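You operate a simulated robot arm through the tools that you are given. There is no shell and no other tool. Be economical: measure what you need, move in short steps, check, and stop when the job is done.

The job below is to be done with a simulated two-armed robot. You get a single attempt, and the scene is never put back.

## Task
Hold the left white bin on the top of the parts bench steady with one hand, lift the tall green cap out of it with the other and set it down on the top of the parts bench. Set down upright: tall green cap.
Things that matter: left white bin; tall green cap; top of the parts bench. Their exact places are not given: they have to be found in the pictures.

Only the result counts: the job must be done as asked and must still hold three seconds after the hand-in. Knocking over, shifting, dropping, spilling or breaking anything else fails it. A push-on lid holds only when it is set on centred and level and pressed home; a screw cap is set on level and turned clockwise until tight.

## Robot
Two 7-joint arms with two-finger parallel grippers on one trunk, on a base that drives. Base frame: it is fixed to the floor where the robot stands at the start and does not move with it; the origin is under the middle of the robot, x ahead of it, y to its left, z up; the surface under the hand at the start is at about z = 860. Units: mm, degrees, N and s.
The left shoulder is at the start at [70, 163, 1145], the right one opposite. With the tool pointing down near the work surface each hand reaches from about 400 to 880 mm from the robot's upright axis, wherever it stands, measured 20 degrees to its own side. Places, roughly: tall green cap (4x4x6 cm) [600, 200, 900]; top of the parts bench [500, -300, 900]. Payload 3.43 kg a hand.
Tool frame (each hand has its own): the origin (TCP) lies between the finger pads and is the grasp point; the fingertips stand 34 mm ahead of it; z points along the fingers, y is the line along which they close. The gripper opens to 128 mm. The fingers are 24 mm wide and 12 mm thick; the gripper's body (48 by 130 mm) begins 96 mm behind the TCP.
Orientation is that of the tool frame in the base frame, as a unit quaternion [w, x, y, z]. With the fingers straight down and closing along the base's y, the tool's x points along the base's -x, its y along +y and its z along -z.

## Interface
- The arms move only by the tool apply_moves. It takes "left_increments", "right_increments" or both (then of equal length, played together; a hand with none holds still); each is a list of rows, each a list of 7 numbers: the finger opening in mm, from 0 to 128, then the shift along the tool's x, y, z in units of 400 mm (1.0 is 400 mm), then the turn, a rotation vector about the tool's x, y, z in units of 90 degrees (1.0 is 90 degrees). In form: [[jaw, dx, dy, dz, rx, ry, rz], ...]. A call has 1 to 20 rows; each row is the pose to reach, as a shift and turn from the pose commanded when the call began, along the tool's axes at that moment. A call with a number of a shift or a turn outside -1 to 1 is refused whole. Rows are played at 5 a second. More than 50 mm and 8.6 degrees between two rows, or a gripper value outside its range, and nothing of the call is played. Where a pose cannot be reached the arm comes as near as it can. A force on the tool above 40 N (or 10 N above the force at the start of the call, whichever is more), or a blocked arm, ends the call early, and 0.2 s more pass. The fingers move at their own pace (about 153 mm/s each) and stop on an object; they squeeze with about 41 N. The grip force told is the motor's: it shows also when the fingers shut on nothing. Time passes only in rows, and 0.2 s behind the last, so rows that repeat a pose let the fingers close. It gives the time, the measured TCP pose, the force on the tool (base axes), the opening and the grip force at its end, in the units of the frame above (readings bear some noise), with the torque about the TCP (base axes, N m) and any sound that the robot's microphone picked up.
- Cameras (640 x 400 px; columns grow to the right, rows downward): "scene" is now at [122.7, 51.8, 1376]; the picture's right is [0.56, -0.83, 0.00], its down [-0.46, -0.32, -0.83] and it looks along [0.68, 0.47, -0.56] (base axes); focal length 260 px, centre (320, 200). "left" rides on the left gripper at [76, 11, -160] in its tool frame; the picture's right is [-0.15, 0.99, 0.00], its down [-0.88, -0.13, -0.46] and it looks along [-0.45, -0.07, 0.89] (tool axes); focal length 234 px, centre (320, 200). "right" rides on the right gripper at [76, -11, -160] in its tool frame; the picture's right is [0.15, 0.99, 0.00], its down [-0.88, 0.13, -0.46] and it looks along [-0.45, 0.07, 0.89] (tool axes); focal length 234 px, centre (320, 200).
- snapshot(camera): a new picture of that camera. The clock stands still meanwhile.
- raise_lower(by): slides the trunk up (or, below 0, down) by that many mm; the arms and the scene camera ride with it, the base frame stays. It gives what a move gives, with no picture.
- drive_base(legs): drives the robot by 1 to 6 legs, each [ahead, left, turn to the left] in mm, mm and degrees, along the robot's own axes; the way and the turn of a leg run together, so that a leg with both is an arc; at most 1500 mm and 180 degrees a leg. The arms and the cameras ride along, it lands a little off, and it stops where it bumps. It gives what a move gives.
- aim_head(pan, tilt): turns the head with the scene camera to pan (to the left, within 86 degrees either way) and tilt (down, from -29 to 69), counted from straight ahead of the robot. It gives what a move gives.
- probe_pixels(camera, pixels): for up to 12 pixels [column, row] of the newest picture of that camera ("zoom" is the newest enlarged one), the place [x, y, z] in the base frame of the surface seen there, good to about 3 mm. The clock stands still meanwhile.
- zoom(camera, box): a new picture of the part [left, top, right, bottom] of that camera's present view, enlarged. The clock stands still meanwhile.
- finish_job(): hands the job in; it is judged then, once.

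Go step by step. Measure first, check grasps and placings, and put right what went wrong. The budget is 80 turns and 62 pictures, counting those below and the enlarged ones. Unless the task says otherwise, let go and move clear before handing in, and close with one line.

The tools are called after "Request:" as a command line: name --argument value ..., lists and objects as JSON in quotes. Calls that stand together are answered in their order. apply_moves: Moves the arms, as the interface text tells. Its arguments: {"type":"object","properties":{"left_increments":{"type":"array","items":{"type":"array","items":{"type":"number"}}},"right_increments":{"type":"array","items":{"type":"array","items":{"type":"number"}}}},"required":[]} The other tools are called the same way: raise_lower (by) slides the trunk up or down; drive_base (legs) drives the base; aim_head (pan, tilt) turns the head that bears the scene camera; snapshot (camera) takes a picture; probe_pixels (camera, pixels) gives the place of the surface under pixels of a picture; zoom (camera, box) takes an enlarged picture of a part of a camera's view; finish_job () hands the job in.

At the start:

```text
clock: 0.0
left_ee_pos: [355.0, 440.7, 1201.1]
left_tool_rot: [0.0, 0.0, 1.0, 0.0]
left_force: [-0.2, -0.2, 0.9]
left_torque: [0.02, 0.01, 0.0]
left_gripper_width: 128.3
left_grip_force: 0.1
right_ee_pos: [587.5, 64.3, 1168.2]
right_tool_rot: [0.0, 0.0, 1.0, 0.0]
right_force: [-0.1, 0.0, -0.6]
right_torque: [-0.02, -0.02, -0.02]
right_gripper_width: 128.2
right_grip_force: 0.0
trunk travel left (down, up): [-625.0, 315.0]
robot x, y, heading: [0.5, -0.5, -0.1]
head pan, tilt: [34.3, 34.2]
```

scene: 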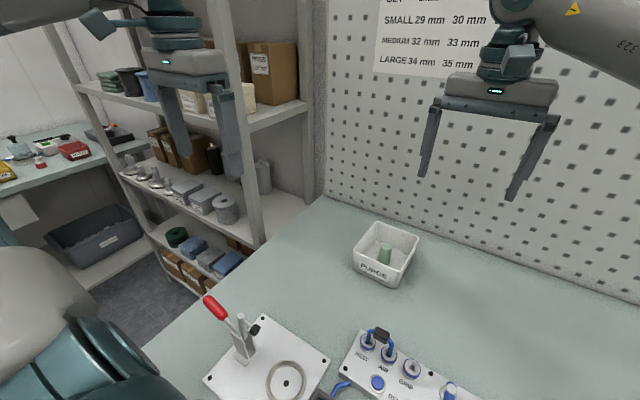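
right: 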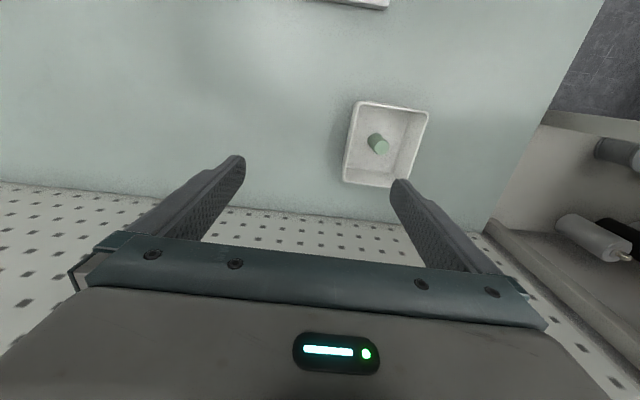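
left: 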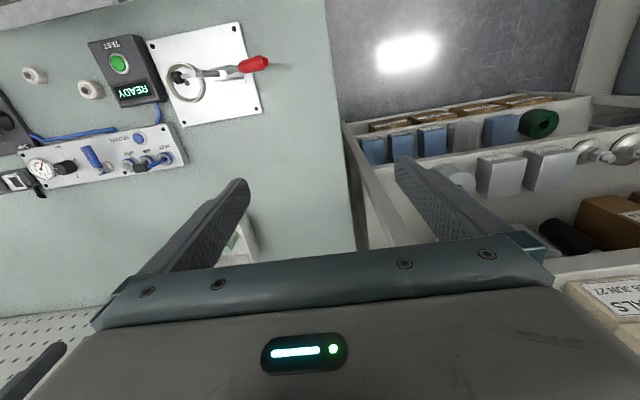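

The scene picture shows a white bin with a green cap at about (386,252). I'll enlarge it and probe.

Request:
zoom --camera "scene" --box '[340, 210, 436, 294]'

Request:
aim_head --pan -15 --tilt 38

Request:
snapshot --camera "scene"

```text
4.76 times, centred on (388, 252) of scene
```

zoom: 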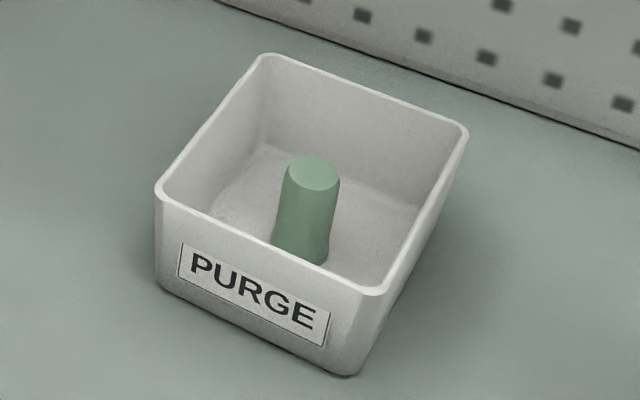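

```text
clock: 1.2
left_ee_pos: [355.0, 439.6, 1201.4]
left_tool_rot: [0.0, -0.001, 1.0, 0.0]
left_force: [0.3, -0.3, 0.9]
left_torque: [0.01, 0.0, -0.04]
left_gripper_width: 128.2
left_grip_force: 0.0
right_ee_pos: [586.1, 64.0, 1168.7]
right_tool_rot: [0.0, 0.0, 1.0, 0.0]
right_force: [-0.7, 0.3, -0.9]
right_torque: [0.01, 0.02, -0.01]
right_gripper_width: 127.9
right_grip_force: 0.2
trunk travel left (down, up): [-625.0, 315.0]
robot x, y, heading: [1.1, 0.4, -0.2]
head pan, tilt: [-15.0, 38.0]
```

```text
57 pictures are left
```

scene: 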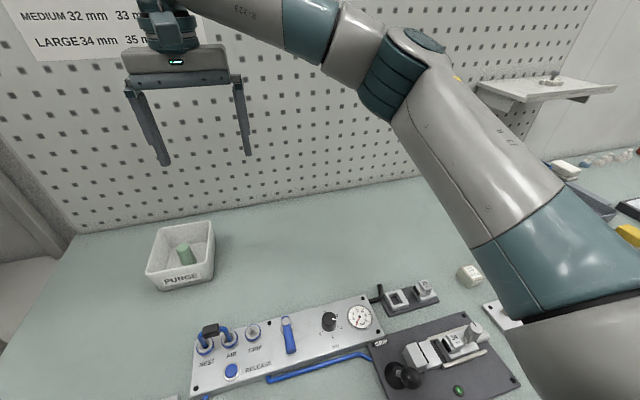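

The left bin is the PURGE bin. I'll probe rim corners, cap and bench in the enlarged picture.

Request:
probe_pixels --camera "zoom" --pixels '[[160, 193], [265, 57], [463, 130], [375, 291], [313, 174], [313, 160], [300, 250], [225, 215], [380, 225], [250, 240], [100, 300], [500, 300]]'

Request:
probe_pixels --camera "scene" --pixels '[[147, 272], [155, 226], [211, 223], [212, 266], [184, 246], [300, 250], [350, 260], [200, 300], [240, 320], [370, 300], [420, 220], [260, 230]]'

```text
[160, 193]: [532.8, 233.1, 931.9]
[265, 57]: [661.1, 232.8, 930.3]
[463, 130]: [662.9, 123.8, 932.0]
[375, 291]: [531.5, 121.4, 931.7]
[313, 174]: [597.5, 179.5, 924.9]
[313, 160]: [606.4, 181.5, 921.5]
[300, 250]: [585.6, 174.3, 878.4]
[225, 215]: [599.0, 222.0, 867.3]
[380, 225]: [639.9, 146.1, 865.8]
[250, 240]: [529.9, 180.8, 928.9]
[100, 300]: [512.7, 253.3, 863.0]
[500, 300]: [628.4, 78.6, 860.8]
```

```text
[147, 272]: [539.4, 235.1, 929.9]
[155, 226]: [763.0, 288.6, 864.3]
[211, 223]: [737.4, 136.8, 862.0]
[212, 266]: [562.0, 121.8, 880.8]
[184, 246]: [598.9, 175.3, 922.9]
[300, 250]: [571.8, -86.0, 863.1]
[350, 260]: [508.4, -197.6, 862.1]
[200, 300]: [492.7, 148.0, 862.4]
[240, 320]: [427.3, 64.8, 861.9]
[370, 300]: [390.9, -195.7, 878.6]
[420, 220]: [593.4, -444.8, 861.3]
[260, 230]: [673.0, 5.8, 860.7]
```

Bin: x 530–663, y 121–233, rim z 932; cap at about (598,178), top z 924, bench z 862. Plan: the left hand pinches the near wall, coming in tilted 45° from the left, and the right hand lifts the cap with fingers closing along x. First I turn both hands by 90°.

Request:
apply_moves --left_increments '[[128, -0.02, -0.004, 0.02, 0, 0, 0.0833], [128, -0.04, -0.008, 0.04, 0, 0, 0.1667], [128, -0.06, -0.012, 0.06, 0, 0, 0.25], [128, -0.08, -0.016, 0.08, 0, 0, 0.3333], [128, -0.1, -0.02, 0.1, 0, 0, 0.4167], [128, -0.12, -0.024, 0.12, 0, 0, 0.5], [128, -0.14, -0.028, 0.14, 0, 0, 0.5833], [128, -0.16, -0.032, 0.16, 0, 0, 0.6667], [128, -0.18, -0.036, 0.18, 0, 0, 0.75], [128, -0.2, -0.04, 0.2, 0, 0, 0.8333], [128, -0.22, -0.044, 0.22, 0, 0, 0.9167], [128, -0.24, -0.05, 0.24, 0, 0, 1.0], [128, -0.24, -0.05, 0.24, 0, 0, 1.0]]' --right_increments '[[128, 0, 0, 0, 0, 0, -0.0833], [128, 0, 0, 0, 0, 0, -0.1667], [128, 0, 0, 0, 0, 0, -0.25], [128, 0, 0, 0, 0, 0, -0.3333], [128, 0, 0, 0, 0, 0, -0.4167], [128, 0, 0, 0, 0, 0, -0.5], [128, 0, 0, 0, 0, 0, -0.5833], [128, 0, 0, 0, 0, 0, -0.6667], [128, 0, 0, 0, 0, 0, -0.75], [128, 0, 0, 0, 0, 0, -0.8333], [128, 0, 0, 0, 0, 0, -0.9167], [128, 0, 0, 0, 0, 0, -1.0], [128, 0, 0, 0, 0, 0, -1.0]]'

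```text
clock: 4.0
left_ee_pos: [303.9, 243.4, 1137.9]
left_tool_rot: [0.0, 0.707, 0.708, 0.001]
left_force: [0.7, -0.1, -0.6]
left_torque: [-0.01, 0.03, -0.01]
left_gripper_width: 127.9
left_grip_force: 0.1
left hand out of reach, approached as far as the arm can: row 6, 7, 8, 9, 10, 11, 12, 13
right_ee_pos: [483.9, 63.9, 1149.1]
right_tool_rot: [0.0, -0.706, 0.708, 0.0]
right_force: [-0.6, 0.2, 0.2]
right_torque: [-0.02, 0.02, -0.01]
right_gripper_width: 127.8
right_grip_force: 0.1
right hand out of reach, approached as far as the arm can: row 10, 11, 12, 13
trunk travel left (down, up): [-625.0, 315.0]
robot x, y, heading: [4.3, 2.9, 0.0]
head pan, tilt: [-15.0, 38.0]
```

Both hands were out of reach that high. I'll lower both 100 mm straight down and see where they land.

Request:
apply_moves --left_increments '[[128, 0, 0, 0.0625, 0, 0, 0], [128, 0, 0, 0.125, 0, 0, 0], [128, 0, 0, 0.1875, 0, 0, 0], [128, 0, 0, 0.25, 0, 0, 0], [128, 0, 0, 0.25, 0, 0, 0]]' --right_increments '[[128, 0, 0, 0.0625, 0, 0, 0], [128, 0, 0, 0.125, 0, 0, 0], [128, 0, 0, 0.1875, 0, 0, 0], [128, 0, 0, 0.25, 0, 0, 0], [128, 0, 0, 0.25, 0, 0, 0]]'

```text
clock: 5.2
left_ee_pos: [335.3, 204.8, 1068.7]
left_tool_rot: [-0.001, 0.705, 0.709, 0.001]
left_force: [-0.4, 0.3, 0.3]
left_torque: [-0.01, 0.0, 0.01]
left_gripper_width: 127.8
left_grip_force: 0.1
left hand out of reach, approached as far as the arm can: row 1, 2, 3, 4, 5
right_ee_pos: [482.6, 65.4, 1048.2]
right_tool_rot: [0.0, 0.707, -0.707, 0.0]
right_force: [0.0, 0.0, 0.5]
right_torque: [-0.02, 0.01, 0.01]
right_gripper_width: 127.8
right_grip_force: 0.1
trunk travel left (down, up): [-625.0, 315.0]
robot x, y, heading: [-1.2, -0.4, 0.1]
head pan, tilt: [-15.0, 38.0]
```

The right hand moves well, but the left seems to be at a joint limit. I'll look at it.

Request:
aim_head --pan 25 --tilt 40

Request:
snapshot --camera "scene"

```text
clock: 6.2
left_ee_pos: [335.5, 204.6, 1068.8]
left_tool_rot: [-0.002, 0.705, 0.709, 0.001]
left_force: [0.5, -0.1, 0.5]
left_torque: [-0.02, 0.04, -0.03]
left_gripper_width: 128.1
left_grip_force: 0.0
right_ee_pos: [484.5, 65.7, 1046.8]
right_tool_rot: [0.0, 0.708, -0.706, 0.0]
right_force: [1.0, -0.5, 0.4]
right_torque: [-0.01, -0.01, -0.05]
right_gripper_width: 127.7
right_grip_force: 0.0
trunk travel left (down, up): [-625.0, 315.0]
robot x, y, heading: [-1.2, 2.5, -0.2]
head pan, tilt: [25.0, 40.0]
```

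```text
56 pictures are left
```

scene: 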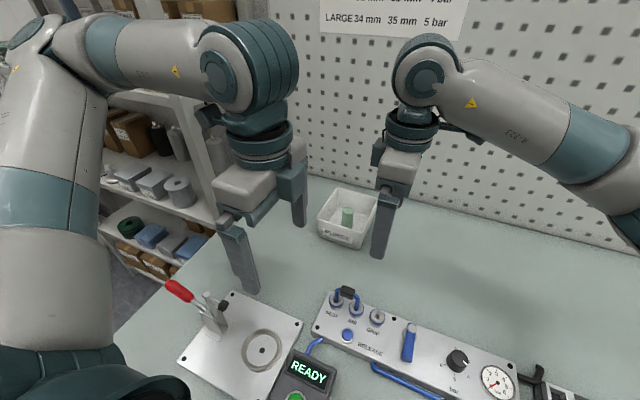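

I'll try tilting the left hand 45° (fingers toward -y) while moving it out to the left and ahead.

Request:
apply_moves --left_increments '[[128, 0.04, 0.04, 0, 0, -0.08, 0], [128, 0.08, 0.08, 0, 0, -0.16, 0], [128, 0.12, 0.12, 0, 0, -0.24, 0], [128, 0.16, 0.16, 0, 0, -0.32, 0], [128, 0.2, 0.2, 0, 0, -0.4, 0], [128, 0.24, 0.24, 0, 0, -0.5, 0], [128, 0.24, 0.24, 0, 0, -0.5, 0]]'

```text
refused: row 6 steps farther than a row can; nothing moved
```

Request:
apply_moves --left_increments '[[128, 0.04, 0.04, 0, 0, -0.08, 0], [128, 0.08, 0.08, 0, 0, -0.16, 0], [128, 0.12, 0.12, 0, 0, -0.24, 0], [128, 0.16, 0.16, 0, 0, -0.32, 0], [128, 0.2, 0.2, 0, 0, -0.4, 0], [128, 0.24, 0.24, 0, 0, -0.45, 0], [128, 0.24, 0.24, 0, 0, -0.5, 0], [128, 0.24, 0.24, 0, 0, -0.5, 0]]'

```text
clock: 8.0
left_ee_pos: [370.9, 81.4, 1106.9]
left_tool_rot: [0.271, 0.629, 0.692, -0.227]
left_force: [-0.3, -0.1, 0.7]
left_torque: [0.02, -0.02, -0.01]
left_gripper_width: 128.0
left_grip_force: 0.2
left hand out of reach, approached as far as the arm can: row 1, 2, 3, 4, 5, 6, 7, 8
right_ee_pos: [483.1, 64.9, 1047.4]
right_tool_rot: [0.0, 0.708, -0.706, -0.001]
right_force: [0.3, 0.3, -0.3]
right_torque: [0.03, -0.04, 0.03]
right_gripper_width: 128.1
right_grip_force: 0.0
trunk travel left (down, up): [-625.0, 315.0]
robot x, y, heading: [-1.6, 1.0, 0.0]
head pan, tilt: [25.0, 40.0]
```

The left hand is still limited with this turn sense. I'll undo the tilt, backing left, then turn it to the opposite 90°.

Request:
apply_moves --left_increments '[[128, 0.04, 0, -0.04, 0, 0.07, 0], [128, 0.08, 0, -0.08, 0, 0.14, 0], [128, 0.12, 0, -0.12, 0, 0.21, 0], [128, 0.16, 0, -0.16, 0, 0.28, 0], [128, 0.2, 0, -0.2, 0, 0.35, 0], [128, 0.24, 0, -0.24, 0, 0.42, 0], [128, 0.26, 0, -0.26, 0, 0.48, 0], [128, 0.26, 0, -0.26, 0, 0.48, 0]]'

```text
clock: 9.8
left_ee_pos: [351.8, 220.9, 1113.0]
left_tool_rot: [-0.003, 0.669, 0.743, 0.021]
left_force: [0.0, -1.0, -0.1]
left_torque: [0.0, -0.02, -0.05]
left_gripper_width: 127.8
left_grip_force: 0.1
right_ee_pos: [483.7, 65.3, 1046.7]
right_tool_rot: [0.0, -0.707, 0.707, -0.001]
right_force: [-0.3, 0.4, -0.3]
right_torque: [-0.03, -0.03, 0.0]
right_gripper_width: 128.1
right_grip_force: 0.1
trunk travel left (down, up): [-625.0, 315.0]
robot x, y, heading: [-3.8, -0.9, 0.1]
head pan, tilt: [25.0, 40.0]
```

Request:
apply_moves --left_increments '[[128, 0.04, 0.01, 0, 0, 0, -0.0848], [128, 0.08, 0.02, 0, 0, 0, -0.1696], [128, 0.12, 0.03, 0, 0, 0, -0.2544], [128, 0.16, 0.04, 0, 0, 0, -0.3392], [128, 0.2, 0.05, 0, 0, 0, -0.424], [128, 0.24, 0.06, 0, 0, 0, -0.5088], [128, 0.28, 0.07, 0, 0, 0, -0.5936], [128, 0.32, 0.08, 0, 0, 0, -0.6784], [128, 0.36, 0.09, 0, 0, 0, -0.7632], [128, 0.4, 0.1, 0, 0, 0, -0.848], [128, 0.45, 0.115, 0, 0, 0, -0.933], [128, 0.45, 0.115, 0, 0, 0, -0.933]]'

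```text
clock: 12.4
left_ee_pos: [377.1, 404.0, 1120.0]
left_tool_rot: [0.01, -0.002, 1.0, 0.018]
left_force: [0.5, -0.1, 0.2]
left_torque: [0.03, -0.02, -0.02]
left_gripper_width: 128.0
left_grip_force: 0.1
right_ee_pos: [482.6, 65.6, 1047.3]
right_tool_rot: [0.0, -0.707, 0.707, 0.0]
right_force: [0.4, -0.2, 0.3]
right_torque: [0.01, -0.04, -0.03]
right_gripper_width: 128.1
right_grip_force: 0.0
trunk travel left (down, up): [-625.0, 315.0]
robot x, y, heading: [-2.0, 1.0, -0.2]
head pan, tilt: [25.0, 40.0]
```

Back to the starting orientation at (377,404,1120). Now the opposite turn.

Request:
apply_moves --left_increments '[[128, -0.015, -0.005, 0.008, 0, 0, -0.0833], [128, -0.03, -0.01, 0.016, 0, 0, -0.1667], [128, -0.045, -0.015, 0.024, 0, 0, -0.25], [128, -0.06, -0.02, 0.032, 0, 0, -0.3333], [128, -0.075, -0.025, 0.04, 0, 0, -0.4167], [128, -0.09, -0.03, 0.048, 0, 0, -0.5], [128, -0.105, -0.035, 0.056, 0, 0, -0.5833], [128, -0.12, -0.04, 0.064, 0, 0, -0.6667], [128, -0.135, -0.045, 0.072, 0, 0, -0.75], [128, -0.15, -0.05, 0.08, 0, 0, -0.8333], [128, -0.165, -0.055, 0.09, 0, 0, -0.9167], [128, -0.18, -0.06, 0.1, 0, 0, -1.0], [128, -0.18, -0.06, 0.1, 0, 0, -1.0]]'

```text
clock: 15.2
left_ee_pos: [450.4, 382.1, 1081.1]
left_tool_rot: [-0.019, 0.708, -0.706, -0.004]
left_force: [-0.4, 0.0, -0.3]
left_torque: [-0.03, 0.0, 0.05]
left_gripper_width: 127.8
left_grip_force: 0.1
right_ee_pos: [483.4, 65.8, 1047.6]
right_tool_rot: [0.0, -0.707, 0.707, 0.0]
right_force: [-0.1, 0.7, -0.1]
right_torque: [0.0, -0.02, -0.02]
right_gripper_width: 127.8
right_grip_force: 0.0
trunk travel left (down, up): [-625.0, 315.0]
robot x, y, heading: [1.6, 4.4, 0.2]
head pan, tilt: [25.0, 40.0]
```

Reached. Now tilt the left hand 45° and bring it to a pre-grasp point.

Request:
apply_moves --left_increments '[[128, 0.029, -0.029, 0.014, -0.002, 0.075, 0], [128, 0.058, -0.058, 0.028, -0.004, 0.15, 0], [128, 0.087, -0.087, 0.042, -0.006, 0.225, 0], [128, 0.116, -0.116, 0.057, -0.008, 0.3, 0], [128, 0.145, -0.145, 0.072, -0.01, 0.375, 0], [128, 0.175, -0.175, 0.087, -0.012, 0.45, 0], [128, 0.205, -0.205, 0.1025, -0.0135, 0.52, 0], [128, 0.205, -0.205, 0.1025, -0.0135, 0.52, 0]]'

Request:
snapshot --camera "scene"

```text
clock: 17.0
left_ee_pos: [527.4, 293.8, 1045.0]
left_tool_rot: [-0.265, -0.65, 0.659, -0.271]
left_force: [-0.1, 1.0, -0.5]
left_torque: [0.0, -0.02, -0.02]
left_gripper_width: 128.1
left_grip_force: 0.1
right_ee_pos: [477.9, 59.9, 1050.7]
right_tool_rot: [0.003, -0.707, 0.707, 0.0]
right_force: [-0.5, 0.7, 0.5]
right_torque: [0.0, 0.01, 0.03]
right_gripper_width: 128.0
right_grip_force: 0.1
trunk travel left (down, up): [-625.0, 315.0]
robot x, y, heading: [-0.7, 3.8, -0.2]
head pan, tilt: [25.0, 40.0]
```

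```text
55 pictures are left
```

scene: 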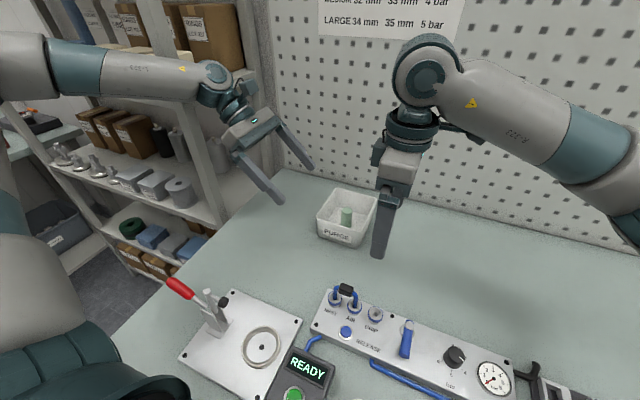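

The left hand is tilted well. I'll measure the near wall closely before pinching.

Request:
zoom --camera "scene" --box '[310, 182, 384, 252]'

Request:
snapshot --camera "left"

```text
5.71 times, centred on (347, 217) of scene
```

zoom: 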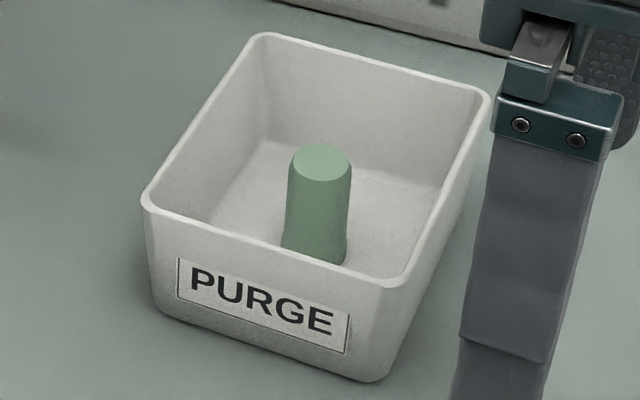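

```text
53 pictures are left
```

left: 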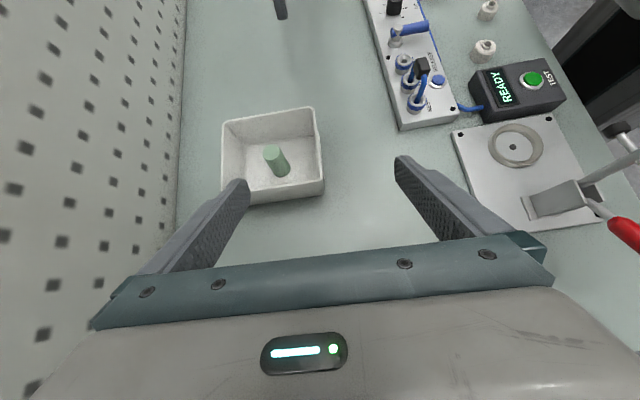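

Request:
probe_pixels --camera "zoom" --pixels '[[270, 250], [270, 253], [270, 257], [268, 246], [290, 327], [200, 224], [340, 273], [321, 160], [321, 148], [318, 240], [150, 200], [470, 90]]'

Request:
zoom --camera "left" --box '[200, 90, 344, 210]'

```text
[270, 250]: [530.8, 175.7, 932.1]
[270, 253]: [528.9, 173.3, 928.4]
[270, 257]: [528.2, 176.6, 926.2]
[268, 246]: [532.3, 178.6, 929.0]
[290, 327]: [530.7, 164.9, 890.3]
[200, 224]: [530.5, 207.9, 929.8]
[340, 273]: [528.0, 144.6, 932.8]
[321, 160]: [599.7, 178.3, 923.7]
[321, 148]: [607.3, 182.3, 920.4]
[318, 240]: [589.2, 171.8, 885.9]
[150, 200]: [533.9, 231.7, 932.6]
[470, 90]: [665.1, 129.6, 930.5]
```

```text
3.33 times, centred on (272, 150) of left
```

zoom: 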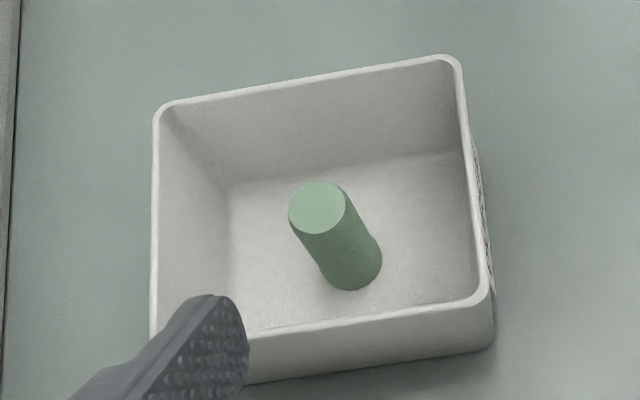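

Near wall spans x≈529–533; the cap is at (599,179). I'll move the left hand to a point 100 mm back along its approach, jaws at 50 mm.

Request:
apply_moves --left_increments '[[50, -0.015, -0.003, 0.054, 0, 0, 0], [50, -0.03, -0.006, 0.11, 0, 0, 0], [50, -0.045, -0.009, 0.163, 0, 0, 0], [50, -0.045, -0.009, 0.163, 0, 0, 0], [50, -0.045, -0.009, 0.163, 0, 0, 0]]'

Request:
snapshot --camera "left"

Request:
zoom --camera "scene" --box '[240, 122, 400, 252]'

```text
clock: 18.2
left_ee_pos: [534.6, 266.2, 979.8]
left_tool_rot: [-0.268, -0.651, 0.656, -0.27]
left_force: [-0.6, 0.4, -0.3]
left_torque: [-0.02, 0.01, -0.01]
left_gripper_width: 50.0
left_grip_force: 0.0
right_ee_pos: [482.3, 65.1, 1047.9]
right_tool_rot: [0.0, -0.707, 0.707, 0.0]
right_force: [0.5, 0.6, 0.1]
right_torque: [0.0, 0.01, -0.02]
right_gripper_width: 128.2
right_grip_force: 0.1
trunk travel left (down, up): [-625.0, 315.0]
robot x, y, heading: [0.8, 1.2, 0.2]
head pan, tilt: [25.0, 40.0]
```

```text
51 pictures are left
```

left: 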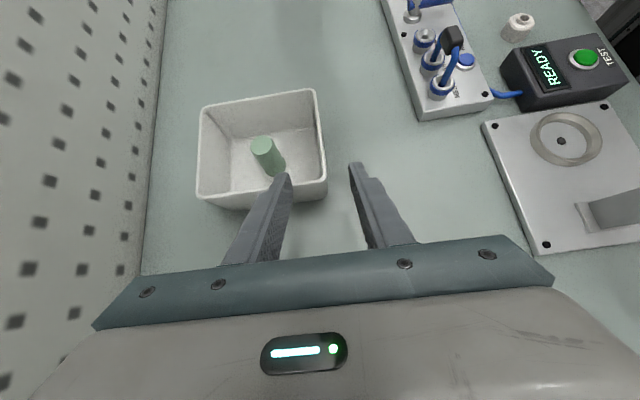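

```text
3.08 times, centred on (320, 187) of scene
```

zoom: 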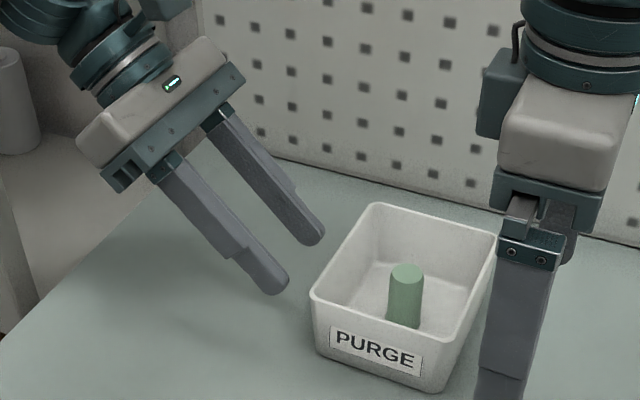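

The hand is at (535,266,980) with fingers straddling the near wall line. I'll advance about 60 mm along the approach, correcting x.

Request:
apply_moves --left_increments '[[50, 0.021, 0.009, 0.02, 0, 0, 0], [50, 0.021, 0.009, 0.07, 0, 0, 0], [50, 0.021, 0.009, 0.12, 0, 0, 0], [50, 0.021, 0.009, 0.15, 0, 0, 0], [50, 0.021, 0.009, 0.15, 0, 0, 0], [50, 0.021, 0.009, 0.15, 0, 0, 0]]'

Request:
zoom --camera "scene" --box '[280, 152, 400, 252]'

Request:
zoom --camera "left" --box '[180, 70, 420, 270]'

```text
clock: 19.6
left_ee_pos: [532.3, 218.1, 944.5]
left_tool_rot: [-0.269, -0.651, 0.656, -0.27]
left_force: [0.3, 0.4, -0.3]
left_torque: [0.0, 0.01, -0.02]
left_gripper_width: 50.2
left_grip_force: 0.1
right_ee_pos: [484.2, 65.6, 1047.0]
right_tool_rot: [0.0, 0.707, -0.707, 0.0]
right_force: [0.0, 1.0, 0.4]
right_torque: [0.01, -0.02, 0.01]
right_gripper_width: 128.0
right_grip_force: 0.0
trunk travel left (down, up): [-625.0, 315.0]
robot x, y, heading: [-3.4, -0.5, -0.1]
head pan, tilt: [25.0, 40.0]
```

```text
4.00 times, centred on (340, 202) of scene
```

zoom: 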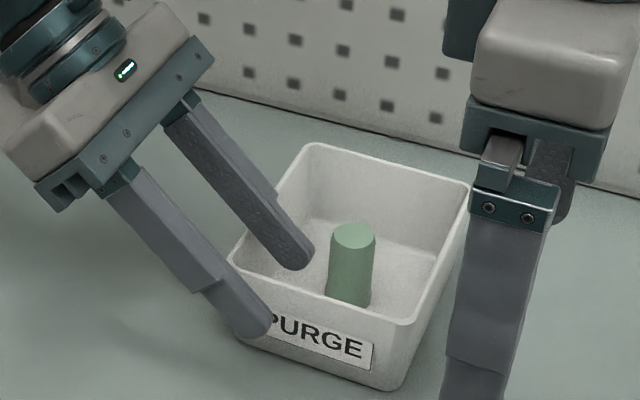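

```text
2.00 times, centred on (300, 170) of left
```

zoom: 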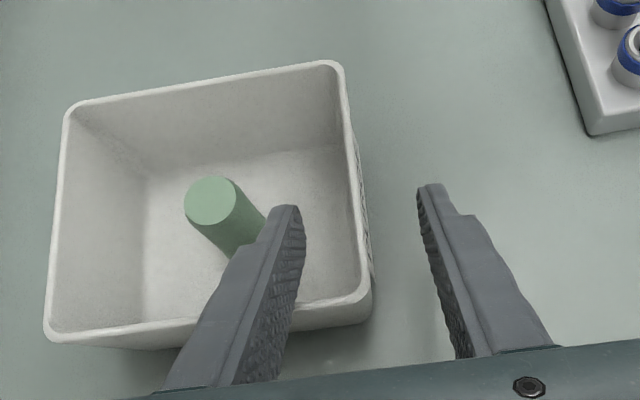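

Fingers straddle the wall cleanly. Advance 30 mm more.

Request:
apply_moves --left_increments '[[50, 0, 0.002, 0.025, 0, 0, 0], [50, 0, 0.002, 0.05, 0, 0, 0], [50, 0, 0.002, 0.075, 0, 0, 0], [50, 0, 0.002, 0.075, 0, 0, 0], [50, 0, 0.002, 0.075, 0, 0, 0]]'

Request:
zoom --camera "scene" --box '[280, 152, 400, 252]'

Request:
zoom --camera "left" --box '[180, 70, 420, 270]'

```text
clock: 20.8
left_ee_pos: [530.5, 198.6, 920.9]
left_tool_rot: [-0.27, -0.65, 0.657, -0.269]
left_force: [-0.3, 0.3, 0.9]
left_torque: [0.0, -0.03, 0.02]
left_gripper_width: 50.0
left_grip_force: 0.0
right_ee_pos: [482.5, 66.1, 1047.5]
right_tool_rot: [0.0, 0.707, -0.707, 0.001]
right_force: [0.2, 0.7, -0.4]
right_torque: [-0.04, -0.01, 0.02]
right_gripper_width: 128.2
right_grip_force: 0.0
trunk travel left (down, up): [-625.0, 315.0]
robot x, y, heading: [1.5, -0.1, 0.1]
head pan, tilt: [25.0, 40.0]
```

```text
4.00 times, centred on (340, 202) of scene
```

zoom: 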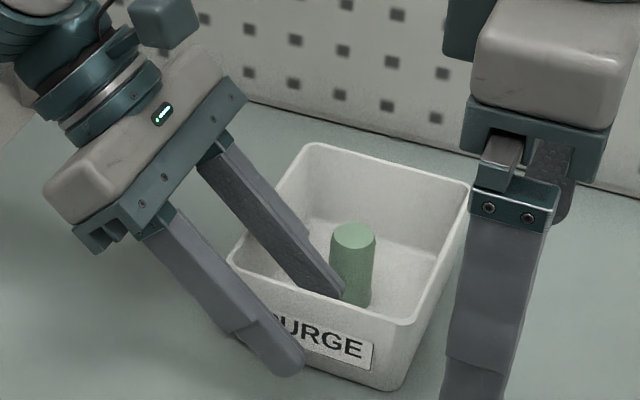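

```text
2.00 times, centred on (300, 170) of left
```

zoom: 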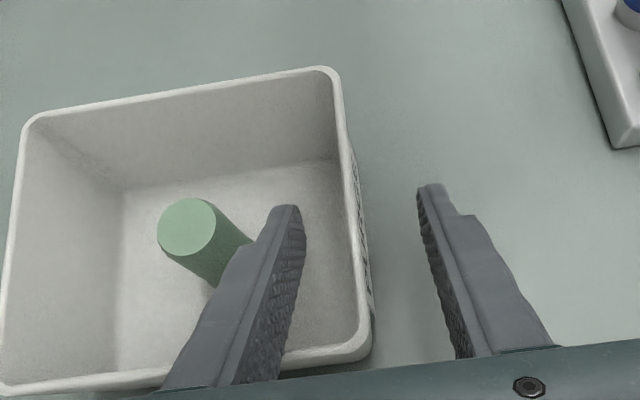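

Good. Narrow the jaw to 14 mm first to check centring on the wall.

Request:
apply_moves --left_increments '[[30, 0, 0, 0, 0, 0, 0], [14, 0, 0, 0, 0, 0, 0], [14, 0, 0, 0, 0, 0, 0]]'

Request:
zoom --camera "left" --box '[240, 120, 384, 240]'

Request:
zoom --camera "scene" --box '[300, 182, 384, 252]'

```text
clock: 21.6
left_ee_pos: [530.5, 197.6, 921.1]
left_tool_rot: [-0.269, -0.651, 0.656, -0.27]
left_force: [-0.4, 0.0, -0.3]
left_torque: [0.01, -0.03, -0.01]
left_gripper_width: 14.0
left_grip_force: 0.0
right_ee_pos: [482.8, 66.1, 1047.6]
right_tool_rot: [0.001, -0.707, 0.707, 0.0]
right_force: [-0.2, -0.5, -0.1]
right_torque: [0.03, 0.0, -0.01]
right_gripper_width: 127.8
right_grip_force: 0.1
trunk travel left (down, up): [-625.0, 315.0]
robot x, y, heading: [-0.7, 2.2, 0.0]
head pan, tilt: [25.0, 40.0]
```

```text
3.33 times, centred on (312, 180) of left
```

zoom: 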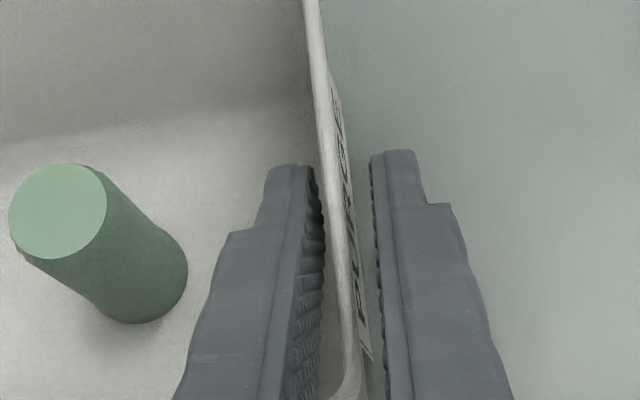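

```text
5.71 times, centred on (342, 217) of scene
```

zoom: 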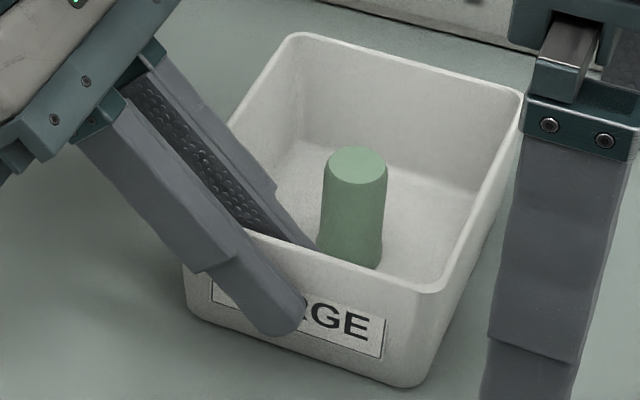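

The wall sits about 2–3 mm nearer the inner finger, so I shift the hand 2.5 mm in +x and close.

Request:
apply_moves --left_increments '[[14, 0, -0.006, 0, 0, 0, 0], [14, 0, -0.006, 0, 0, 0, 0], [9, 0, -0.006, 0, 0, 0, 0], [6, 0, -0.006, 0, 0, 0, 0]]'

Request:
zoom --camera "left" --box '[240, 120, 384, 240]'

```text
clock: 22.6
left_ee_pos: [533.6, 197.3, 921.0]
left_tool_rot: [-0.269, -0.651, 0.656, -0.27]
left_force: [0.2, 0.2, -0.1]
left_torque: [0.04, -0.01, 0.02]
left_gripper_width: 6.3
left_grip_force: 0.2
right_ee_pos: [482.4, 64.5, 1048.8]
right_tool_rot: [0.0, -0.707, 0.708, 0.0]
right_force: [-0.4, -0.4, 0.9]
right_torque: [-0.01, -0.02, 0.01]
right_gripper_width: 127.9
right_grip_force: 0.1
trunk travel left (down, up): [-625.0, 315.0]
robot x, y, heading: [-0.2, 0.2, -0.1]
head pan, tilt: [25.0, 40.0]
```

```text
3.33 times, centred on (312, 180) of left
```

zoom: 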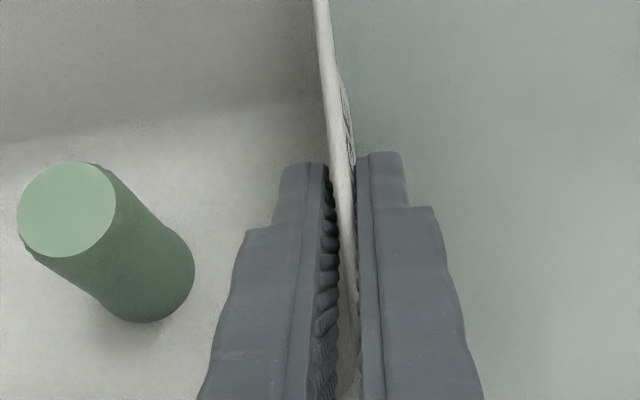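

Centred, no contact force. Close fully on the wall.

Request:
apply_moves --left_increments '[[4, 0, -0.006, 0, 0, 0, 0], [0, 0, -0.006, 0, 0, 0, 0], [0, 0, -0.006, 0, 0, 0, 0], [0, 0, -0.006, 0, 0, 0, 0]]'

```text
clock: 23.6
left_ee_pos: [535.7, 196.2, 922.8]
left_tool_rot: [-0.268, -0.651, 0.657, -0.27]
left_force: [1.0, -0.2, 9.0]
left_torque: [-0.29, -1.35, 0.11]
left_gripper_width: 4.1
left_grip_force: 39.3
right_ee_pos: [482.1, 65.4, 1048.1]
right_tool_rot: [0.0, -0.707, 0.707, 0.0]
right_force: [-0.6, -0.4, -0.4]
right_torque: [-0.01, 0.02, 0.0]
right_gripper_width: 128.1
right_grip_force: 0.0
trunk travel left (down, up): [-625.0, 315.0]
robot x, y, heading: [-3.4, 1.9, 0.0]
head pan, tilt: [25.0, 40.0]
```

I mistakenly repeated the 2.4 mm shift; the wall is held (4.1 mm, 39 N). I'll move back by that amount.

Request:
apply_moves --left_increments '[[0, 0, 0.003, 0, 0, 0, 0], [0, 0, 0.006, 0, 0, 0, 0], [0, 0, 0.006, 0, 0, 0, 0]]'

Request:
zoom --camera "scene" --box '[300, 182, 384, 252]'

```text
clock: 24.4
left_ee_pos: [535.0, 196.6, 923.5]
left_tool_rot: [-0.27, -0.651, 0.657, -0.269]
left_force: [1.9, 1.3, 7.7]
left_torque: [-0.16, -1.3, 0.1]
left_gripper_width: 4.2
left_grip_force: 38.9
right_ee_pos: [482.9, 65.4, 1048.3]
right_tool_rot: [0.0, -0.707, 0.707, 0.0]
right_force: [0.6, -0.8, -0.1]
right_torque: [0.01, -0.01, 0.06]
right_gripper_width: 127.8
right_grip_force: 0.0
trunk travel left (down, up): [-625.0, 315.0]
robot x, y, heading: [2.9, 1.5, -0.4]
head pan, tilt: [25.0, 40.0]
```

```text
5.71 times, centred on (342, 217) of scene
```

zoom: 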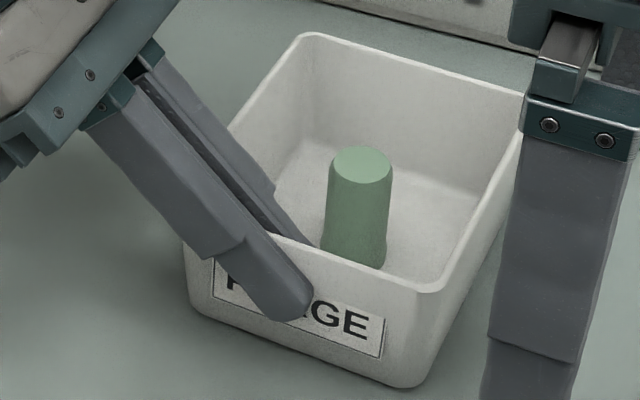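

The force pattern (8 N up, -1.3 N m) suggests the bin has tipped slightly with its near side raised. I'll probe the rim to measure it.

Request:
probe_pixels --camera "zoom" --pixels '[[304, 36], [515, 95], [428, 288], [400, 284], [370, 272], [460, 230], [490, 165], [400, 60], [359, 163], [359, 150], [345, 165], [374, 165]]'

Request:
zoom --camera "left" --box '[160, 70, 400, 270]'

```text
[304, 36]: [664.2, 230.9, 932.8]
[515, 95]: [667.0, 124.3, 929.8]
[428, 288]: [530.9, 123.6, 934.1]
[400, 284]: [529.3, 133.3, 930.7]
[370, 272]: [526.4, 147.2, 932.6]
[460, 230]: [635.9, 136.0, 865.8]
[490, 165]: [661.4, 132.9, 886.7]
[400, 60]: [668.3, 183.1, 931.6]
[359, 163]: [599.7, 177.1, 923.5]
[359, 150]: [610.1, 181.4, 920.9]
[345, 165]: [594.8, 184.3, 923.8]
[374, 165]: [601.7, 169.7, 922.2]
```

```text
2.00 times, centred on (280, 170) of left
```

zoom: 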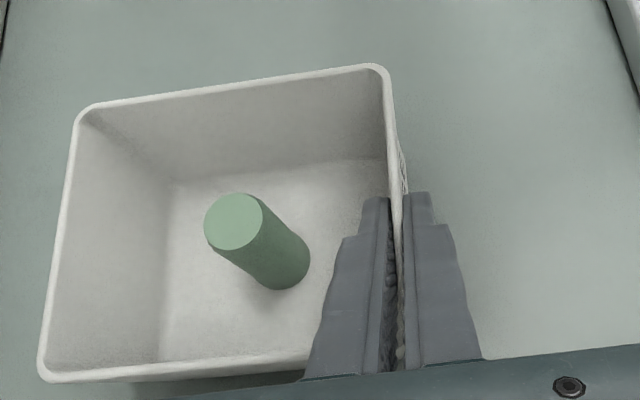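

The tip is within about 1–2 mm and the grip is firm. Now bring the right hand above the cap at (600,178), leaned 10° toward the right for clearance.

Request:
apply_moves --right_increments '[[50, -0.06, -0.06, 0.009, 0, -0.022, 0], [50, -0.12, -0.12, 0.018, 0, -0.044, 0], [50, -0.18, -0.18, 0.027, 0, -0.066, 0], [50, -0.24, -0.24, 0.036, 0, -0.088, 0], [50, -0.2825, -0.2925, 0.045, 0, -0.111, 0], [50, -0.2825, -0.2925, 0.045, 0, -0.111, 0], [50, -0.2825, -0.2925, 0.045, 0, -0.111, 0]]'

Request:
snapshot --camera "scene"

Request:
snapshot --camera "right"

```text
clock: 26.0
left_ee_pos: [534.1, 197.4, 921.9]
left_tool_rot: [-0.27, -0.651, 0.656, -0.271]
left_force: [-1.5, -1.6, 8.3]
left_torque: [0.04, -1.17, -0.02]
left_gripper_width: 4.3
left_grip_force: 38.7
right_ee_pos: [498.2, 104.6, 1052.9]
right_tool_rot: [0.033, -0.696, 0.716, 0.034]
right_force: [0.6, 0.8, -0.3]
right_torque: [-0.01, -0.05, 0.02]
right_gripper_width: 50.3
right_grip_force: 0.1
right hand out of reach, approached as far as the arm can: row 1, 2, 3, 4, 5, 6, 7
trunk travel left (down, up): [-625.0, 315.0]
robot x, y, heading: [-3.4, -2.1, -0.1]
head pan, tilt: [25.0, 40.0]
```

```text
40 pictures are left
```

scene: 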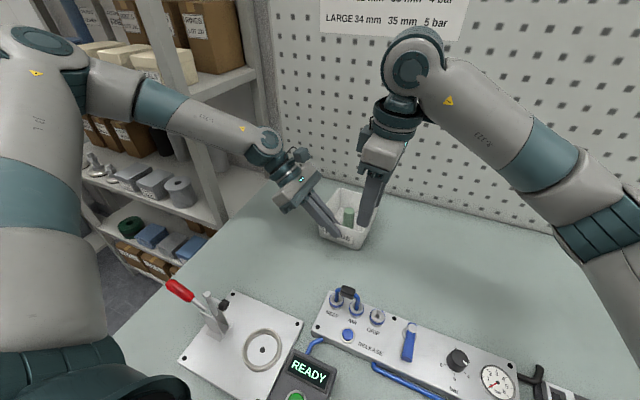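

```text
39 pictures are left
```

right: 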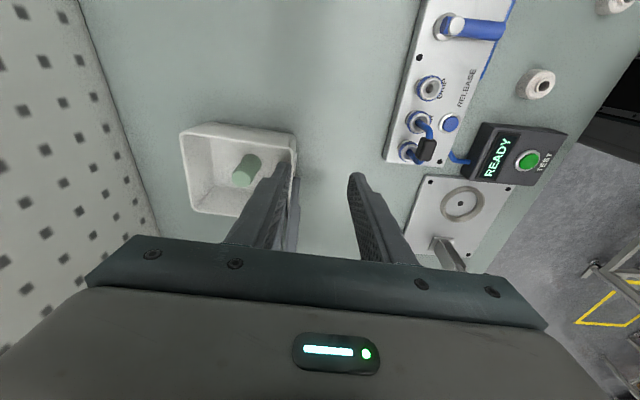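

The right hand is also limited at this turn. I'll turn it back about 35° and then translate over the cap.

Request:
apply_moves --right_increments '[[50, 0, 0, 0, 0, 0, 0.08], [50, 0, 0, 0, 0, 0, 0.16], [50, 0, 0, 0, 0, 0, 0.24], [50, 0, 0, 0, 0, 0, 0.32], [50, 0, 0, 0, 0, 0, 0.4], [50, -0.04, -0.05, 0, 0, 0, 0.4], [50, -0.08, -0.1, 0, 0, 0, 0.4], [50, -0.12, -0.15, 0, 0, 0, 0.4], [50, -0.15, -0.2, 0, 0, 0, 0.4], [50, -0.18, -0.255, 0.0, 0, 0, 0.4], [50, -0.18, -0.255, 0.0, 0, 0, 0.4]]'

```text
clock: 28.4
left_ee_pos: [533.3, 196.8, 922.4]
left_tool_rot: [-0.269, -0.651, 0.657, -0.271]
left_force: [-1.5, -0.9, 8.6]
left_torque: [-0.18, -1.1, -0.15]
left_gripper_width: 4.4
left_grip_force: 38.7
right_ee_pos: [601.3, 169.5, 1058.8]
right_tool_rot: [0.02, -0.44, 0.897, 0.043]
right_force: [-0.2, 0.0, -0.2]
right_torque: [0.02, -0.01, 0.0]
right_gripper_width: 49.9
right_grip_force: 0.1
trunk travel left (down, up): [-625.0, 315.0]
robot x, y, heading: [2.1, -2.6, -0.1]
head pan, tilt: [25.0, 40.0]
```

Reached above the cap, turned 52° with a 5° lean. Lower toward (600,178,960) and look.

Request:
apply_moves --right_increments '[[50, 0.0035, 0.001, 0.05, 0, 0, 0], [50, 0.0035, 0.001, 0.1, 0, 0, 0], [50, 0.0035, 0.001, 0.15, 0, 0, 0], [50, 0.0035, 0.001, 0.2, 0, 0, 0], [50, 0.0035, 0.001, 0.248, 0, 0, 0], [50, 0.0035, 0.001, 0.248, 0, 0, 0], [50, 0.0035, 0.001, 0.248, 0, 0, 0]]'

Request:
zoom --camera "scene" --box '[240, 102, 432, 262]'

Request:
snapshot --camera "right"

```text
clock: 30.0
left_ee_pos: [534.1, 196.6, 923.1]
left_tool_rot: [-0.269, -0.651, 0.657, -0.27]
left_force: [-1.4, -0.2, 8.5]
left_torque: [-0.05, -1.12, -0.08]
left_gripper_width: 4.3
left_grip_force: 38.7
right_ee_pos: [598.5, 180.2, 961.2]
right_tool_rot: [0.02, -0.441, 0.896, 0.042]
right_force: [0.0, 0.0, 0.5]
right_torque: [-0.04, 0.02, 0.01]
right_gripper_width: 49.8
right_grip_force: 0.1
trunk travel left (down, up): [-625.0, 315.0]
robot x, y, heading: [-0.1, 2.2, -0.0]
head pan, tilt: [25.0, 40.0]
```

```text
2.50 times, centred on (336, 182) of scene
```

zoom: 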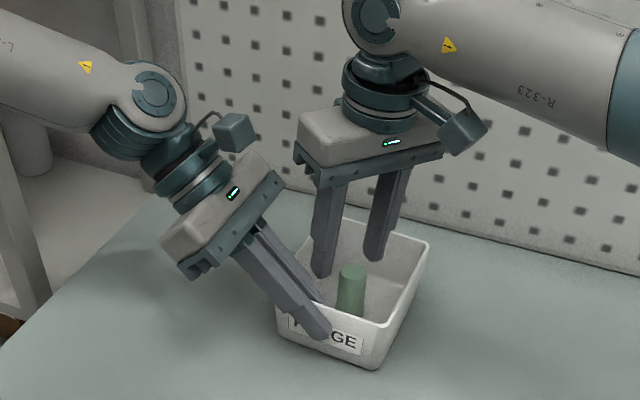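

```text
37 pictures are left
```

right: 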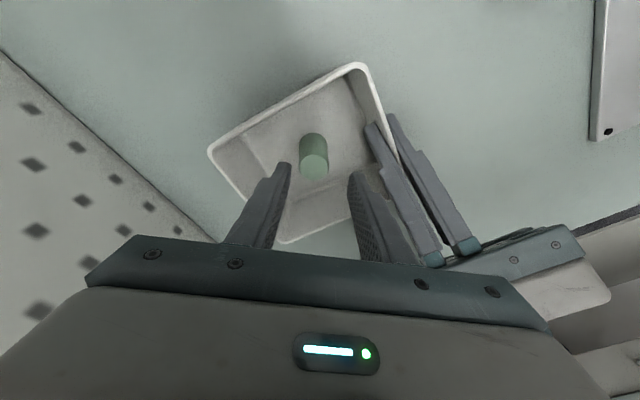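

The cap lies between the right fingers. Before descending I'll probe the clearance between the two hands.

Request:
probe_pixels --camera "zoom" --pixels '[[281, 180], [270, 158], [297, 160], [320, 182], [302, 118], [268, 205], [240, 130], [300, 150], [222, 118], [247, 145], [352, 272], [325, 272]]'

```text
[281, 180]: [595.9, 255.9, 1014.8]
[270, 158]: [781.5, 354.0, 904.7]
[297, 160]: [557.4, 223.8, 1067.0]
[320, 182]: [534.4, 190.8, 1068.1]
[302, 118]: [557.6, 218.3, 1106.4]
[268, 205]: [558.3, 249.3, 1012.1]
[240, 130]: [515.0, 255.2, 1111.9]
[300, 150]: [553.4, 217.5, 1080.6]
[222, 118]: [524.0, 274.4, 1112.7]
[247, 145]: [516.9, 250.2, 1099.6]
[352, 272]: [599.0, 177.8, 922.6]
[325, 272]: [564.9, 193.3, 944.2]
```

About 25 mm clearance remains. Lower to the cap.

Request:
apply_moves --right_increments '[[50, 0.003, -0.003, 0.03, 0, 0, 0], [50, 0.006, -0.006, 0.065, 0, 0, 0], [50, 0.009, -0.01, 0.1, 0, 0, 0], [50, 0.0124, -0.013, 0.129, 0, 0, 0], [50, 0.0124, -0.013, 0.129, 0, 0, 0], [50, 0.0124, -0.013, 0.129, 0, 0, 0]]'

Request:
zoom --camera "scene" --box '[270, 142, 402, 252]'

Request:
zoom --camera "right" --box '[200, 50, 440, 250]'

```text
clock: 31.4
left_ee_pos: [533.9, 197.7, 923.7]
left_tool_rot: [-0.268, -0.651, 0.657, -0.27]
left_force: [0.7, -0.3, 8.1]
left_torque: [-0.05, -1.22, -0.07]
left_gripper_width: 4.4
left_grip_force: 38.7
right_ee_pos: [602.2, 175.4, 908.8]
right_tool_rot: [0.02, -0.441, 0.896, 0.042]
right_force: [-0.1, 0.2, 0.3]
right_torque: [-0.01, -0.02, 0.0]
right_gripper_width: 50.1
right_grip_force: 0.0
trunk travel left (down, up): [-625.0, 315.0]
robot x, y, heading: [-1.4, 3.6, -0.2]
head pan, tilt: [25.0, 40.0]
```

```text
3.64 times, centred on (336, 197) of scene
```

zoom: 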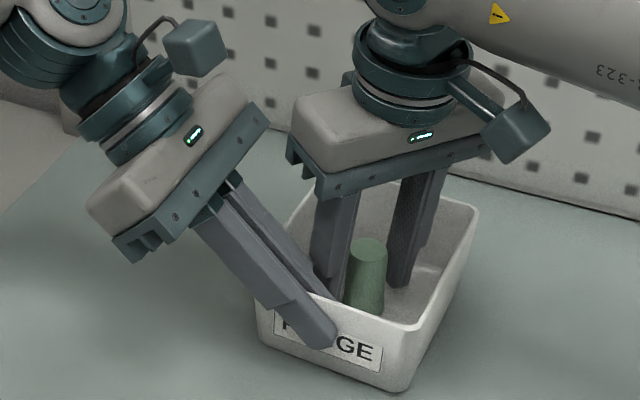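

```text
2.00 times, centred on (320, 150) of right
```

zoom: 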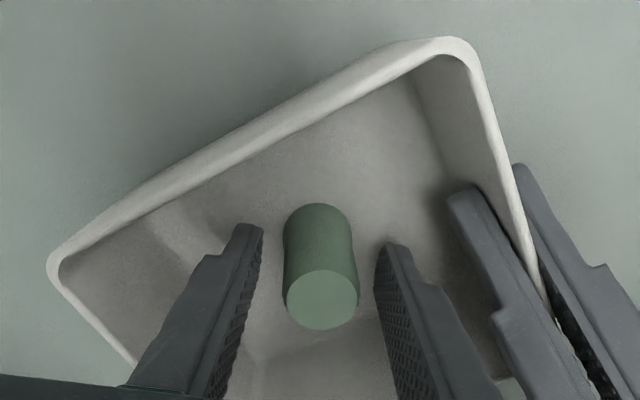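

Fingers straddle the cap, with the cap about 2.5 mm toward the near finger. I'll shift 2.4 mm and close.

Request:
apply_moves --right_increments '[[50, 0, 0.006, 0, 0, 0, 0], [40, 0, 0.006, 0, 0, 0, 0], [32, 0, 0.006, 0, 0, 0, 0], [20, 0, 0.006, 0, 0, 0, 0], [10, 0, 0.006, 0, 0, 0, 0], [10, 0, 0.006, 0, 0, 0, 0]]'

Request:
zoom --camera "right" --box '[200, 50, 440, 250]'

```text
clock: 32.8
left_ee_pos: [533.4, 197.3, 923.0]
left_tool_rot: [-0.27, -0.65, 0.657, -0.27]
left_force: [0.3, -1.0, 7.8]
left_torque: [-0.06, -1.14, -0.04]
left_gripper_width: 4.0
left_grip_force: 38.7
right_ee_pos: [600.2, 178.8, 910.0]
right_tool_rot: [0.02, -0.441, 0.896, 0.043]
right_force: [0.5, 0.5, 0.9]
right_torque: [0.0, -0.03, 0.01]
right_gripper_width: 28.4
right_grip_force: 12.0
trunk travel left (down, up): [-625.0, 315.0]
robot x, y, heading: [0.8, -2.6, -0.0]
head pan, tilt: [25.0, 40.0]
```

```text
2.00 times, centred on (320, 150) of right
```

zoom: 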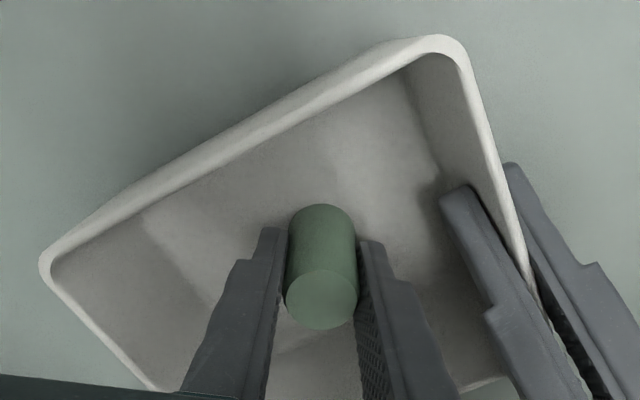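

The cap is gripped at 28.4 mm. Lift straight up 115 mm.

Request:
apply_moves --right_increments '[[0, 0, 0, 0, 0, 0, 0], [0, -0.0018, 0.0015, -0.025, 0, 0, 0], [0, -0.0045, 0.0037, -0.06, 0, 0, 0], [0, -0.0082, 0.0066, -0.11, 0, 0, 0], [0, -0.0126, 0.0102, -0.17, 0, 0, 0], [0, -0.017, 0.0138, -0.23, 0, 0, 0], [0, -0.021, 0.017, -0.285, 0, 0, 0], [0, -0.021, 0.017, -0.285, 0, 0, 0]]'

Request:
snapshot --camera "scene"

```text
clock: 34.6
left_ee_pos: [534.9, 198.3, 923.7]
left_tool_rot: [-0.269, -0.651, 0.656, -0.27]
left_force: [-0.3, -0.3, 7.4]
left_torque: [-0.06, -1.16, -0.02]
left_gripper_width: 4.4
left_grip_force: 38.7
right_ee_pos: [599.6, 179.0, 1022.3]
right_tool_rot: [0.02, -0.44, 0.896, 0.043]
right_force: [-0.9, 0.6, 0.6]
right_torque: [0.02, -0.03, -0.02]
right_gripper_width: 28.3
right_grip_force: 12.3
trunk travel left (down, up): [-625.0, 315.0]
robot x, y, heading: [-2.5, 0.9, 0.0]
head pan, tilt: [25.0, 40.0]
```

```text
33 pictures are left
```

scene: 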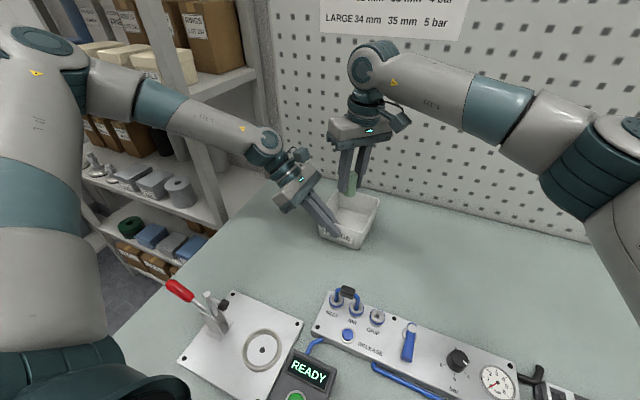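

The cap is held out of the bin. Carry it right to about (580,20) above bare bench.

Request:
apply_moves --right_increments '[[0, 0.05, -0.029, -0.0055, 0, 0, 0], [0, 0.115, -0.067, -0.0127, 0, 0, 0], [0, 0.18, -0.106, -0.02, 0, 0, 0], [0, 0.245, -0.144, -0.027, 0, 0, 0], [0, 0.3, -0.177, -0.033, 0, 0, 0], [0, 0.344, -0.2025, -0.038, 0, 0, 0], [0, 0.344, -0.2025, -0.038, 0, 0, 0], [0, 0.344, -0.2025, -0.038, 0, 0, 0]]'

Request:
aim_head --pan 5 --tilt 38

Request:
snapshot --camera "scene"

```text
clock: 36.4
left_ee_pos: [533.2, 196.6, 923.2]
left_tool_rot: [-0.269, -0.65, 0.657, -0.27]
left_force: [-1.9, 0.6, 9.1]
left_torque: [-0.12, -1.14, -0.06]
left_gripper_width: 4.3
left_grip_force: 38.8
right_ee_pos: [580.4, 17.8, 1023.9]
right_tool_rot: [0.02, -0.44, 0.897, 0.044]
right_force: [-0.1, -0.9, 0.4]
right_torque: [0.01, -0.02, -0.03]
right_gripper_width: 28.1
right_grip_force: 12.0
trunk travel left (down, up): [-625.0, 315.0]
robot x, y, heading: [-0.0, 0.7, 0.2]
head pan, tilt: [25.0, 40.0]
```

```text
clock: 37.3
left_ee_pos: [534.3, 197.5, 923.3]
left_tool_rot: [-0.269, -0.651, 0.657, -0.27]
left_force: [-0.7, -0.1, 7.5]
left_torque: [-0.08, -1.1, -0.1]
left_gripper_width: 3.8
left_grip_force: 38.9
right_ee_pos: [581.8, 17.9, 1024.1]
right_tool_rot: [0.02, -0.44, 0.897, 0.044]
right_force: [-0.5, 0.0, -0.1]
right_torque: [-0.01, 0.0, -0.02]
right_gripper_width: 28.4
right_grip_force: 12.0
trunk travel left (down, up): [-625.0, 315.0]
robot x, y, heading: [-0.5, 1.1, -0.2]
head pan, tilt: [5.0, 38.0]
```

```text
32 pictures are left
```

scene: 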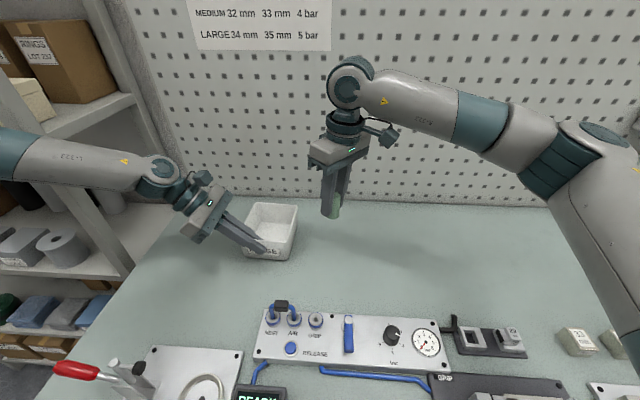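

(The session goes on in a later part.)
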